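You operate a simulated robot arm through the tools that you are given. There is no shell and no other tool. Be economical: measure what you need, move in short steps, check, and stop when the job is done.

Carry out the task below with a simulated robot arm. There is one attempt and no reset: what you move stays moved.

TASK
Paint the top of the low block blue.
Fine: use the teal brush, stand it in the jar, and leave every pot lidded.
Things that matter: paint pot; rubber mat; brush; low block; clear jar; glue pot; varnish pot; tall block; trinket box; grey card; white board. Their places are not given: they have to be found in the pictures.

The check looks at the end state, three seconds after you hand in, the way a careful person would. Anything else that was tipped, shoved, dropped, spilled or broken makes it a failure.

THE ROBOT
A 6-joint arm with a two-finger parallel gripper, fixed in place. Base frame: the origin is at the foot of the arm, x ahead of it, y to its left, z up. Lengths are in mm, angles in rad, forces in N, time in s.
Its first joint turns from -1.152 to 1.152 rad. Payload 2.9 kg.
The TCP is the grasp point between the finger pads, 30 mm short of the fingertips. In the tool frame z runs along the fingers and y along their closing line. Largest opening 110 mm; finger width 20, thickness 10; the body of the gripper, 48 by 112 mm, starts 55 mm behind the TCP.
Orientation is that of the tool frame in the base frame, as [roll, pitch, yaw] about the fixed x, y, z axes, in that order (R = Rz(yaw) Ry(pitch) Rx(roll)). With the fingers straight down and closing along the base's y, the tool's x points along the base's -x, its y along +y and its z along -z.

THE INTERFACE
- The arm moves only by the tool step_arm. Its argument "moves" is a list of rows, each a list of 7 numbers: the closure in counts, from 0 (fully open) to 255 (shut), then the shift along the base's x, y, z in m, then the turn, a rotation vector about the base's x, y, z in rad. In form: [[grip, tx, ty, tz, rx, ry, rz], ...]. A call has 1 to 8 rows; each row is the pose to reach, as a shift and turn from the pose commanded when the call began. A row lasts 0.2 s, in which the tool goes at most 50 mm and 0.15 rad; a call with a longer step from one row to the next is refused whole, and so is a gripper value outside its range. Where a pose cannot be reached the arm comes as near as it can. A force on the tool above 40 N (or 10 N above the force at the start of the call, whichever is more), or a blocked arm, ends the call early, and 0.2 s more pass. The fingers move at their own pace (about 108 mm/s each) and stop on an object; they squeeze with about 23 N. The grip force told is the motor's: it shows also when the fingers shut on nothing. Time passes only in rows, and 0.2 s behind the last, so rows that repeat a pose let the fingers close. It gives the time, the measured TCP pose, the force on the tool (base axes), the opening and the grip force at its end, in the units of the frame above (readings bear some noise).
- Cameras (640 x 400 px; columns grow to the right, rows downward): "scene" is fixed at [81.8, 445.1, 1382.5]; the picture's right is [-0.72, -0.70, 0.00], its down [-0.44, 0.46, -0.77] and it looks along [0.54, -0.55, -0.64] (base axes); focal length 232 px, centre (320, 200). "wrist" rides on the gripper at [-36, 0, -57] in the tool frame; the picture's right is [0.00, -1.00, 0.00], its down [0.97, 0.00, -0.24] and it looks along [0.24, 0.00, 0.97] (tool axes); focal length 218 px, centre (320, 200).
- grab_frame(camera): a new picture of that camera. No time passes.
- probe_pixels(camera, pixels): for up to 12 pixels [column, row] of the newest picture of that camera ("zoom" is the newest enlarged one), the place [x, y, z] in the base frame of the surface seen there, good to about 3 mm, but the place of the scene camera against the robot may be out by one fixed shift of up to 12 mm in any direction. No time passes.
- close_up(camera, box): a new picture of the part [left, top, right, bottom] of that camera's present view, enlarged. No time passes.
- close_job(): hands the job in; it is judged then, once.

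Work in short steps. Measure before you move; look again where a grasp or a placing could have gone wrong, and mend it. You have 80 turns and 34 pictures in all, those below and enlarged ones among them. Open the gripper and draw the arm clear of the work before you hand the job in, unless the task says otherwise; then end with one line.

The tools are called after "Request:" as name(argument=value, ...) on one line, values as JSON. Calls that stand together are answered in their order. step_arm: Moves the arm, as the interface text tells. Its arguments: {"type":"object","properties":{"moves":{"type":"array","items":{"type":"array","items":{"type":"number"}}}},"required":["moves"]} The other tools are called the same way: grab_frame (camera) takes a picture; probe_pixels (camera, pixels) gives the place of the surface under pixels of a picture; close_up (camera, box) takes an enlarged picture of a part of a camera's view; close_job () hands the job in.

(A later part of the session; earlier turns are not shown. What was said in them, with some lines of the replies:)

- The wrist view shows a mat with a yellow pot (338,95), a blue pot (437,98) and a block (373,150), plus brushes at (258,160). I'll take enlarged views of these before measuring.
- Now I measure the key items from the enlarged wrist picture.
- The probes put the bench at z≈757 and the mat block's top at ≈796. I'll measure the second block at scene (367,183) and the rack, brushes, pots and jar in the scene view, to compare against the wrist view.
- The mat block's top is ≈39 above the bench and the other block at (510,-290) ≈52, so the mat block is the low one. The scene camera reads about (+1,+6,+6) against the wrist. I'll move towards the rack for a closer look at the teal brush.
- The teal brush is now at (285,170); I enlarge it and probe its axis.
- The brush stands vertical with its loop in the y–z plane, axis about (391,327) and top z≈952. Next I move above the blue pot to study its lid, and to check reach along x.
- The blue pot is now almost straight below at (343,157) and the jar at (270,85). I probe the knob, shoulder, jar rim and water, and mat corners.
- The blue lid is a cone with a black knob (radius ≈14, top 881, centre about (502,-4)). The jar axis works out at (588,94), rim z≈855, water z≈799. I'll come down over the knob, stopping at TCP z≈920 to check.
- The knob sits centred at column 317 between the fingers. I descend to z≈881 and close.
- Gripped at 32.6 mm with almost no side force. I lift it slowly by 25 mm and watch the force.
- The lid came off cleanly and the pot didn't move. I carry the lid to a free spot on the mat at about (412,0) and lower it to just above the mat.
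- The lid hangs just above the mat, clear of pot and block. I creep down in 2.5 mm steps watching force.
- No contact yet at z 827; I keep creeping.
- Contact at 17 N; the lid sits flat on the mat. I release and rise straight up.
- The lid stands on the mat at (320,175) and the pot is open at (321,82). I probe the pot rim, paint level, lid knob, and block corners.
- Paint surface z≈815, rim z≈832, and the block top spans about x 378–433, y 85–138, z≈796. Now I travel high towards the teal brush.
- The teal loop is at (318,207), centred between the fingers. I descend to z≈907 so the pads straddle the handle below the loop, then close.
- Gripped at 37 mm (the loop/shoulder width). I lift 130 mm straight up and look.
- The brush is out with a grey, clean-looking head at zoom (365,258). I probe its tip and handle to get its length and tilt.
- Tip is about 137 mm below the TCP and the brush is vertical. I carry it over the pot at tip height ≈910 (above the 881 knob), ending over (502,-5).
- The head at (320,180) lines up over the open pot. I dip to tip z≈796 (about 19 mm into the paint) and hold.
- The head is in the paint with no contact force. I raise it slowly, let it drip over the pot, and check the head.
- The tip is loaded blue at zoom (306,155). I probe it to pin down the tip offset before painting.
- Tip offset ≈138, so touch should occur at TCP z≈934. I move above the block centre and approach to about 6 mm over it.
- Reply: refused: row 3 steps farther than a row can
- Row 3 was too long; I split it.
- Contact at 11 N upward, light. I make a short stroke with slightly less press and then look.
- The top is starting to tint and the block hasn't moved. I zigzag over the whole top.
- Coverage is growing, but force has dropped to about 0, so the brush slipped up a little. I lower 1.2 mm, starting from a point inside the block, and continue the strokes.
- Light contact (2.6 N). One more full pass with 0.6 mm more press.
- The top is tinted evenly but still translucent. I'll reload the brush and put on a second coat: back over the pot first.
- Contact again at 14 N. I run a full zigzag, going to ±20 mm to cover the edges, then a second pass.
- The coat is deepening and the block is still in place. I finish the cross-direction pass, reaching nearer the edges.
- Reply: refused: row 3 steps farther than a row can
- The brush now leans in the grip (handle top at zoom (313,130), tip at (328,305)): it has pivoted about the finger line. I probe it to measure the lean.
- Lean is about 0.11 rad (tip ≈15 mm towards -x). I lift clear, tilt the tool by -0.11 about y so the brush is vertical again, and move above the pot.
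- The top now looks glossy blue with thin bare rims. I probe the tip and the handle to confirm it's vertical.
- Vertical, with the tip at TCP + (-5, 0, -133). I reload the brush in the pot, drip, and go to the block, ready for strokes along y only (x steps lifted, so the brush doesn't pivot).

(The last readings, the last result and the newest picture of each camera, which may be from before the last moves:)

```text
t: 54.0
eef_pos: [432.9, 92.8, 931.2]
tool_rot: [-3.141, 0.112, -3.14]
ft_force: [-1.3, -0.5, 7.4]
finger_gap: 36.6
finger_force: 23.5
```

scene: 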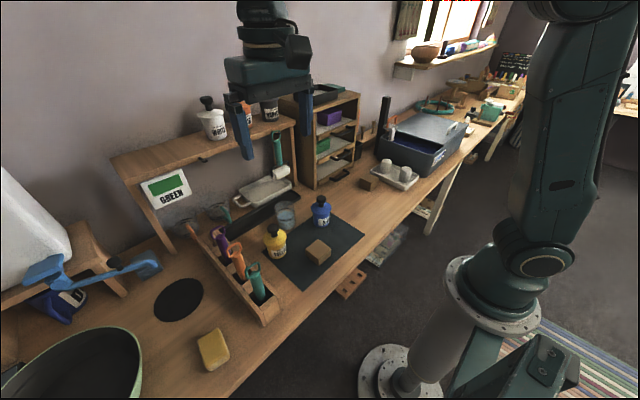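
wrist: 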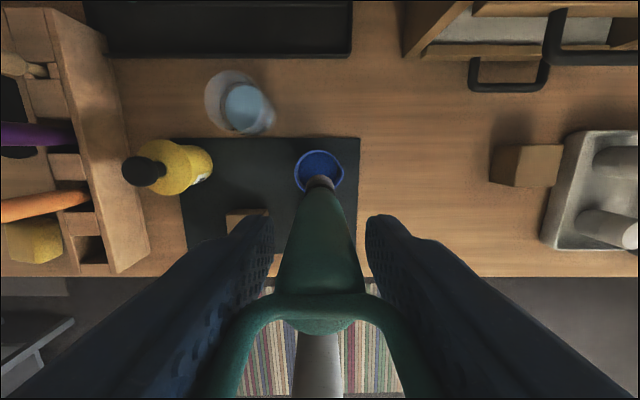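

Contact (7 N) at tip ≈(427,92). I stroke along y, lifting between lines, working from the far edge towards me.

Request:
step_arm(moves=[[255, 0.001, -0.005, -0.0003, 0, 0, 0], [255, 0.001, 0.015, -0.0003, 0, 0, 0], [255, 0.001, 0.031, -0.0003, 0, 0, 0], [255, 0.001, 0.043, -0.0003, 0, 0, 0], [255, -0.01, 0.043, 0.003, 0, 0, 0], [255, -0.01, 0.043, -0.0006, 0, 0, 0], [255, -0.01, 0.02, -0.0006, 0, 0, 0], [255, -0.01, -0.005, -0.0006, 0, 0, 0]])

Request:
step_arm(moves=[[255, -0.01, 0, 0.003, 0, 0, 0], [255, -0.01, 0, -0.0003, 0, 0, 0], [255, -0.01, 0.024, -0.0003, 0, 0, 0], [255, -0.01, 0.048, -0.0003, 0, 0, 0], [255, -0.02, 0.048, 0.003, 0, 0, 0], [255, -0.02, 0.048, -0.0006, 0, 0, 0], [255, -0.02, 0.024, -0.0006, 0, 0, 0], [255, -0.02, 0, -0.0006, 0, 0, 0]])

Request:
step_arm(moves=[[255, -0.009, 0, 0.003, 0, 0, 0], [255, -0.009, 0, -0.0004, 0, 0, 0], [255, -0.009, 0.024, -0.0004, 0, 0, 0], [255, -0.009, 0.048, -0.0004, 0, 0, 0], [255, -0.015, 0.048, 0.003, 0, 0, 0], [255, -0.015, 0.045, -0.0006, 0, 0, 0], [255, -0.015, 0.024, -0.0006, 0, 0, 0], [255, -0.015, 0.002, -0.0006, 0, 0, 0]])

```text
t: 55.8
eef_pos: [422.7, 88.0, 930.9]
tool_rot: [3.141, 0.111, 3.141]
ft_force: [-0.4, 2.0, 5.9]
finger_gap: 36.7
finger_force: 22.9
```

```text
t: 57.6
eef_pos: [402.7, 86.8, 929.6]
tool_rot: [3.141, 0.109, -3.141]
ft_force: [0.2, 1.7, 7.3]
finger_gap: 37.0
finger_force: 23.1
```

```text
t: 59.4
eef_pos: [387.4, 89.3, 929.3]
tool_rot: [3.14, 0.112, -3.139]
ft_force: [0.1, 3.1, 9.2]
finger_gap: 36.9
finger_force: 23.3
```

Contact was kept on all lines (6–9 N). I lift, move aside over the pot, and look.

Request:
step_arm(moves=[[255, 0, 0, 0.03, 0, 0, 0], [255, 0, 0, 0.075, 0, 0, 0], [255, 0.03, -0.02, 0.08, 0, 0, 0], [255, 0.065, -0.04, 0.08, 0, 0, 0], [255, 0.095, -0.068, 0.08, 0, 0, 0], [255, 0.12, -0.094, 0.08, 0, 0, 0]])

Request:
close_up(camera="scene", box=[270, 175, 350, 275])

```text
t: 60.8
eef_pos: [507.2, -5.7, 1009.0]
tool_rot: [3.141, 0.109, -3.138]
ft_force: [-0.5, 0.2, 0.2]
finger_gap: 37.0
finger_force: 23.0
```

```text
4.00 times, centred on (310, 225) of scene
```

zoom: 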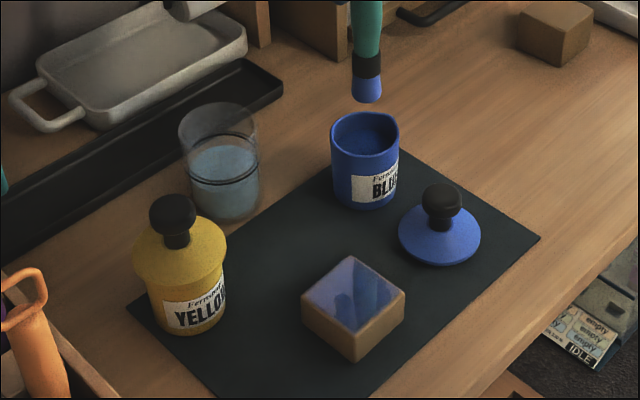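

The top is an even, wet, glossy blue edge to edge (it mirrors the wall). Before moving to the jar I check the clearance of the shelf edge, tray and jar rim by probing.

Request:
probe_pixels(camera="scene", pixels=[[293, 125], [240, 145], [180, 165], [276, 170], [265, 190], [307, 110], [350, 130], [335, 185]])

Request:
probe_pixels(camera="zoom", pixels=[[367, 101], [367, 85], [367, 40], [215, 103], [225, 165], [182, 130], [256, 130], [270, 75], [352, 290]])

```text
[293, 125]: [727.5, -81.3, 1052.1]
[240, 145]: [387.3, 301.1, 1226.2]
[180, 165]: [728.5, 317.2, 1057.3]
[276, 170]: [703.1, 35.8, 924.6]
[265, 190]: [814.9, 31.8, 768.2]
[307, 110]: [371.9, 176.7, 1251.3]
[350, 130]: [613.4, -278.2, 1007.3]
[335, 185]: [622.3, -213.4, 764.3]
```

```text
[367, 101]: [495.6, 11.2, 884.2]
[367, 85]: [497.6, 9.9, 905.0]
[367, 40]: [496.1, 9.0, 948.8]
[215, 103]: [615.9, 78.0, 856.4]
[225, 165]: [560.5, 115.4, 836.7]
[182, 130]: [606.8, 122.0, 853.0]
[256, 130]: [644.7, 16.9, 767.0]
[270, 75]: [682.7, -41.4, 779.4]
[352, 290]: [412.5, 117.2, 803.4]
```

Shelf edge is at x≈728, so clear. I carry the brush over the jar axis (tip to (588,93)) and look before lowering.

Request:
step_arm(moves=[[255, 0, 0, 0.015, 0, 0, 0], [255, 0.025, 0.028, 0.015, 0, 0, 0], [255, 0.055, 0.062, 0.015, 0, 0, 0], [255, 0.086, 0.098, 0.015, 0, 0, 0], [255, 0.086, 0.098, 0.015, 0, 0, 0]])

Request:
grab_frame(camera="wrist")

```text
t: 62.0
eef_pos: [593.3, 91.6, 1024.3]
tool_rot: [-3.14, 0.11, -3.141]
ft_force: [-0.9, -0.5, -0.2]
finger_gap: 37.0
finger_force: 22.7
```

```text
2 pictures are left
```

wrist: 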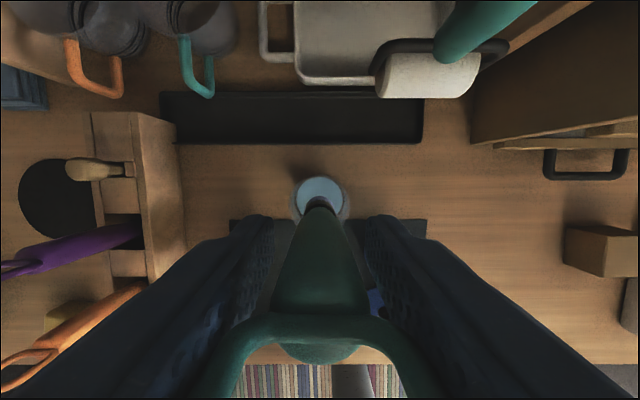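

The tip (319,203) and jar (320,200) line up. A quick probe to confirm the jar's place and the tip.

Request:
probe_pixels(camera="wrist", pixels=[[319, 198], [319, 202], [319, 208], [300, 195], [340, 195], [319, 183], [291, 200], [349, 200]])

```text
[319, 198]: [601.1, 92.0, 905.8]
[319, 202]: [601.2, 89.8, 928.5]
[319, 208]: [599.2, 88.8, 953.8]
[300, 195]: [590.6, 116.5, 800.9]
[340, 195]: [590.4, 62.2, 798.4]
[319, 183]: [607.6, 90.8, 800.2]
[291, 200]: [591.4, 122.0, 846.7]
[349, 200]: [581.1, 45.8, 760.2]
```

Water spans y 62–117 and the brush axis is at ≈(590,91): well centred. I lower it into the jar to just above the bottom.

Request:
step_arm(moves=[[255, -0.001, -0.001, -0.03, 0, 0, 0], [255, -0.001, -0.001, -0.06, 0, 0, 0], [255, -0.001, -0.001, -0.085, 0, 0, 0], [255, -0.001, -0.001, -0.105, 0, 0, 0], [255, -0.001, -0.001, -0.117, 0, 0, 0], [255, -0.001, -0.001, -0.12, 0, 0, 0]])

Request:
step_arm(moves=[[255, 0, 0, -0.002, 0, 0, 0], [255, 0, 0, -0.004, 0, 0, 0]])

```text
t: 63.4
eef_pos: [592.2, 91.5, 903.9]
tool_rot: [-3.141, 0.11, -3.141]
ft_force: [0.2, 0.1, -0.8]
finger_gap: 36.7
finger_force: 22.8
```

```text
t: 64.0
eef_pos: [592.4, 91.7, 899.1]
tool_rot: [3.141, 0.109, 3.141]
ft_force: [0.0, 0.9, 0.2]
finger_gap: 36.9
finger_force: 23.5
```

Still no contact at z 899 (tip ≈767). I creep 2 mm at a time.

Request:
step_arm(moves=[[255, 0, 0, -0.001, 0, 0, 0], [255, 0, 0, -0.002, 0, 0, 0]])

Request:
step_arm(moves=[[255, 0, 0, -0.001, 0, 0, 0], [255, 0, 0, -0.002, 0, 0, 0]])

```text
t: 64.6
eef_pos: [591.3, 92.5, 897.5]
tool_rot: [-3.14, 0.11, 3.141]
ft_force: [-0.1, -0.2, -0.7]
finger_gap: 37.0
finger_force: 22.7
```

```text
t: 65.2
eef_pos: [592.5, 92.5, 897.6]
tool_rot: [3.141, 0.111, -3.142]
ft_force: [-1.5, -0.7, 5.3]
finger_gap: 37.1
finger_force: 22.6
```

Touching the bottom (5 N). I open the fingers and let the brush settle.

Request:
step_arm(moves=[[150, 0, 0, 0.001, 0, 0, 0], [120, 0, 0, 0.001, 0, 0, 0], [60, 0, 0, 0.001, 0, 0, 0], [0, 0, 0, 0.001, 0, 0, 0], [0, 0, 0, 0.001, 0, 0, 0], [0, 0, 0, 0.001, 0, 0, 0]])

Request:
step_arm(moves=[[0, 0, 0, 0.02, 0, 0, 0], [0, 0, 0, 0.05, 0, 0, 0], [0, 0, 0, 0.09, 0, 0, 0], [0, 0, 0, 0.13, 0, 0, 0]])

Request:
grab_frame(camera="wrist")

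```text
t: 66.6
eef_pos: [592.3, 92.5, 898.1]
tool_rot: [3.141, 0.11, 3.141]
ft_force: [-1.2, -1.1, -0.4]
finger_gap: 110.1
finger_force: 0.0
```

```text
t: 67.6
eef_pos: [591.1, 92.5, 1028.0]
tool_rot: [-3.141, 0.109, -3.141]
ft_force: [-0.5, -0.1, 0.1]
finger_gap: 109.8
finger_force: 0.1
```

```text
1 pictures are left
```

wrist: 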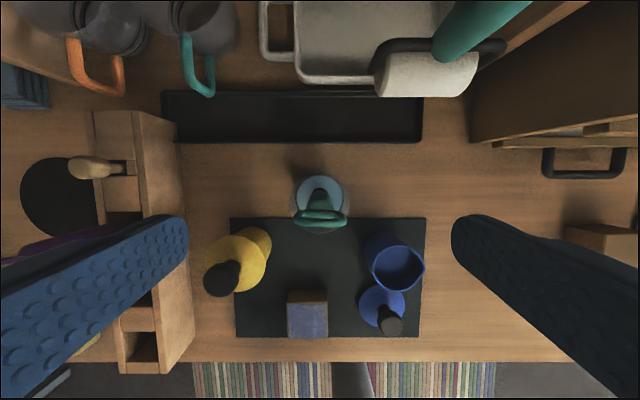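

The brush stands in the jar, free of the gripper. I probe the lid knob, pot rim and block in this picture to check nothing shifted before re-lidding.

Request:
probe_pixels(camera="wrist", pixels=[[390, 326], [382, 326], [398, 326], [371, 268], [423, 266], [397, 249], [397, 268], [307, 320], [320, 215], [305, 218], [340, 218]])

Request:
step_arm(moves=[[0, -0.01, 0, 0.01, 0, 0.03, 0], [0, -0.045, -0.02, 0.01, 0, 0.06, 0], [0, -0.08, -0.04, 0.01, 0, 0.09, 0], [0, -0.12, -0.06, 0.01, 0, 0.11, 0], [0, -0.155, -0.08, 0.01, 0, 0.11, 0], [0, -0.18, -0.096, 0, 0, 0.11, 0], [0, -0.18, -0.096, -0.04, 0, 0.11, 0], [0, -0.18, -0.096, -0.085, 0, 0.11, 0]])

```text
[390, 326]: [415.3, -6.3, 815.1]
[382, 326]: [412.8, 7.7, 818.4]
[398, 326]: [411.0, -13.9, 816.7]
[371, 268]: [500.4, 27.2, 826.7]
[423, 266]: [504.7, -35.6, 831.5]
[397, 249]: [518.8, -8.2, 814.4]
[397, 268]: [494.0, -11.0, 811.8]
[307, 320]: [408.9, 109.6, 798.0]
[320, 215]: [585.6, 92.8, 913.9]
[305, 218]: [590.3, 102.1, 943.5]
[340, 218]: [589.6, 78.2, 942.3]
```

```text
t: 69.4
eef_pos: [412.6, -4.7, 942.0]
tool_rot: [-3.141, 0.002, -3.141]
ft_force: [0.2, 0.6, 0.2]
finger_gap: 109.9
finger_force: 0.0
```

The lid is still at (412,-4), and I'm right above it. I descend to the same grip height (818.4) and close.

Request:
step_arm(moves=[[0, 0, 0, -0.04, 0, 0, 0], [0, 0, 0, -0.08, 0, 0, 0], [0, 0, 0, -0.11, 0, 0, 0], [0, 0, 0, -0.1235, 0, 0, 0], [255, 0, 0, -0.1235, 0, 0, 0], [255, 0, 0, -0.1235, 0, 0, 0], [255, 0, 0, -0.1235, 0, 0, 0], [255, 0, 0, -0.1235, 0, 0, 0]])

```text
t: 71.2
eef_pos: [412.1, -3.7, 818.5]
tool_rot: [-3.141, 0.0, 3.141]
ft_force: [-0.1, 0.2, -0.2]
finger_gap: 32.5
finger_force: 23.4
```

Knob gripped at 32.5 mm as before. I lift, move back over the pot and lower to about 7 mm above seated height.

Request:
step_arm(moves=[[255, 0, 0, 0.03, 0, 0, 0], [255, 0, 0, 0.075, 0, 0, 0], [255, 0, 0, 0.115, 0, 0, 0], [255, 0.03, 0, 0.115, 0, 0, 0], [255, 0.06, 0, 0.115, 0, 0, 0], [255, 0.09, 0, 0.115, 0, 0, 0], [255, 0.09, 0, 0.09, 0, 0, 0], [255, 0.09, 0, 0.072, 0, 0, 0]])

Request:
step_arm(moves=[[255, 0, 0, -0.002, 0, 0, 0], [255, 0, 0, -0.004, 0, 0, 0], [255, 0, 0, -0.006, 0, 0, 0]])

```text
t: 73.0
eef_pos: [502.6, -4.0, 890.8]
tool_rot: [-3.141, -0.001, -3.14]
ft_force: [0.1, 0.3, 0.2]
finger_gap: 32.8
finger_force: 23.0
```

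```text
t: 73.8
eef_pos: [502.4, -3.4, 885.0]
tool_rot: [3.141, 0.001, -3.141]
ft_force: [0.0, 0.1, -0.5]
finger_gap: 32.4
finger_force: 22.7
```

No contact yet at 885; seating is expected near 883.

Request:
step_arm(moves=[[255, 0, 0, -0.001, 0, 0, 0], [255, 0, 0, -0.002, 0, 0, 0]])

Request:
step_arm(moves=[[255, 0, 0, -0.001, 0, 0, 0], [255, 0, 0, -0.001, 0, 0, 0]])

```text
t: 74.4
eef_pos: [502.3, -3.5, 883.0]
tool_rot: [3.14, 0.0, -3.141]
ft_force: [0.1, -0.9, 0.0]
finger_gap: 32.4
finger_force: 22.8
```

```text
t: 75.0
eef_pos: [501.3, -2.0, 881.2]
tool_rot: [-3.141, 0.0, 3.141]
ft_force: [-0.3, 0.6, 0.5]
finger_gap: 32.5
finger_force: 23.0
```

Still free at 882; I creep a little further.

Request:
step_arm(moves=[[255, 0, 0, -0.001, 0, 0, 0], [255, 0, 0, -0.0015, 0, 0, 0]])

```text
t: 75.6
eef_pos: [502.9, -3.9, 881.1]
tool_rot: [-3.14, -0.001, -3.14]
ft_force: [-3.2, 1.0, 12.5]
finger_gap: 32.4
finger_force: 22.8
```

Contact at 12.5 N, at the height it originally sat: seated. I release and rise.

Request:
step_arm(moves=[[255, 0, 0, 0.0005, 0, 0, 0], [0, 0, 0, 0.0005, 0, 0, 0], [0, 0, 0, 0.0005, 0, 0, 0], [0, 0, 0, 0.0005, 0, 0, 0], [0, 0, 0, 0.04, 0, 0, 0], [0, 0, 0, 0.085, 0, 0, 0], [0, 0, 0, 0.13, 0, 0, 0], [0, 0, 0, 0.17, 0, 0, 0]])

Request:
step_arm(moves=[[0, -0.03, 0.03, 0.03, 0, 0, 0], [0, -0.06, 0.06, 0.06, 0, 0, 0], [0, -0.08, 0.09, 0.09, 0, 0, 0], [0, -0.1, 0.12, 0.11, 0, 0, 0], [0, -0.11, 0.15, 0.13, 0, 0, 0], [0, -0.12, 0.18, 0.15, 0, 0, 0], [0, -0.12, 0.21, 0.17, 0, 0, 0]])

Request:
close_up(camera="scene", box=[205, 175, 365, 300])

```text
t: 77.4
eef_pos: [503.3, -4.0, 1052.2]
tool_rot: [3.141, 0.0, -3.141]
ft_force: [-1.0, -0.2, 1.0]
finger_gap: 110.0
finger_force: 0.0
```

```text
refused: row 1 steps farther than a row can; nothing moved
```

```text
3.20 times, centred on (285, 238) of scene
```

zoom: 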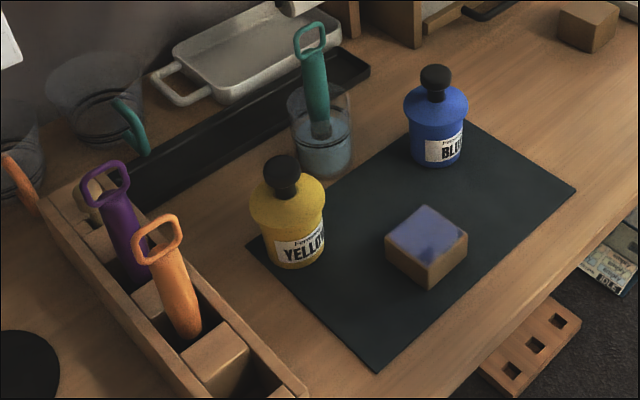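

The lid is seated, the brush stands in the jar, and the block's top is blue; nothing else moved. I draw the arm clear with smaller steps.

Request:
step_arm(moves=[[0, -0.02, 0.02, 0.03, 0, 0, 0], [0, -0.04, 0.04, 0.06, 0, 0, 0], [0, -0.06, 0.065, 0.09, 0, 0, 0], [0, -0.08, 0.09, 0.12, 0, 0, 0], [0, -0.1, 0.12, 0.15, 0, 0, 0], [0, -0.12, 0.15, 0.17, 0, 0, 0]])

Request:
close_job()

```text
t: 78.8
eef_pos: [381.7, 147.7, 1220.8]
tool_rot: [-3.14, 0.0, -3.141]
ft_force: [0.0, -0.8, -0.5]
finger_gap: 110.2
finger_force: 0.0
```

```text
The job is handed in.
```

I painted the top of the low block blue with the teal brush, stood the brush in the jar and put the blue pot's lid back on, so every pot I could see is lidded; in the last picture the top is blue but not as solid as the pot's blue, and nothing else looks moved.
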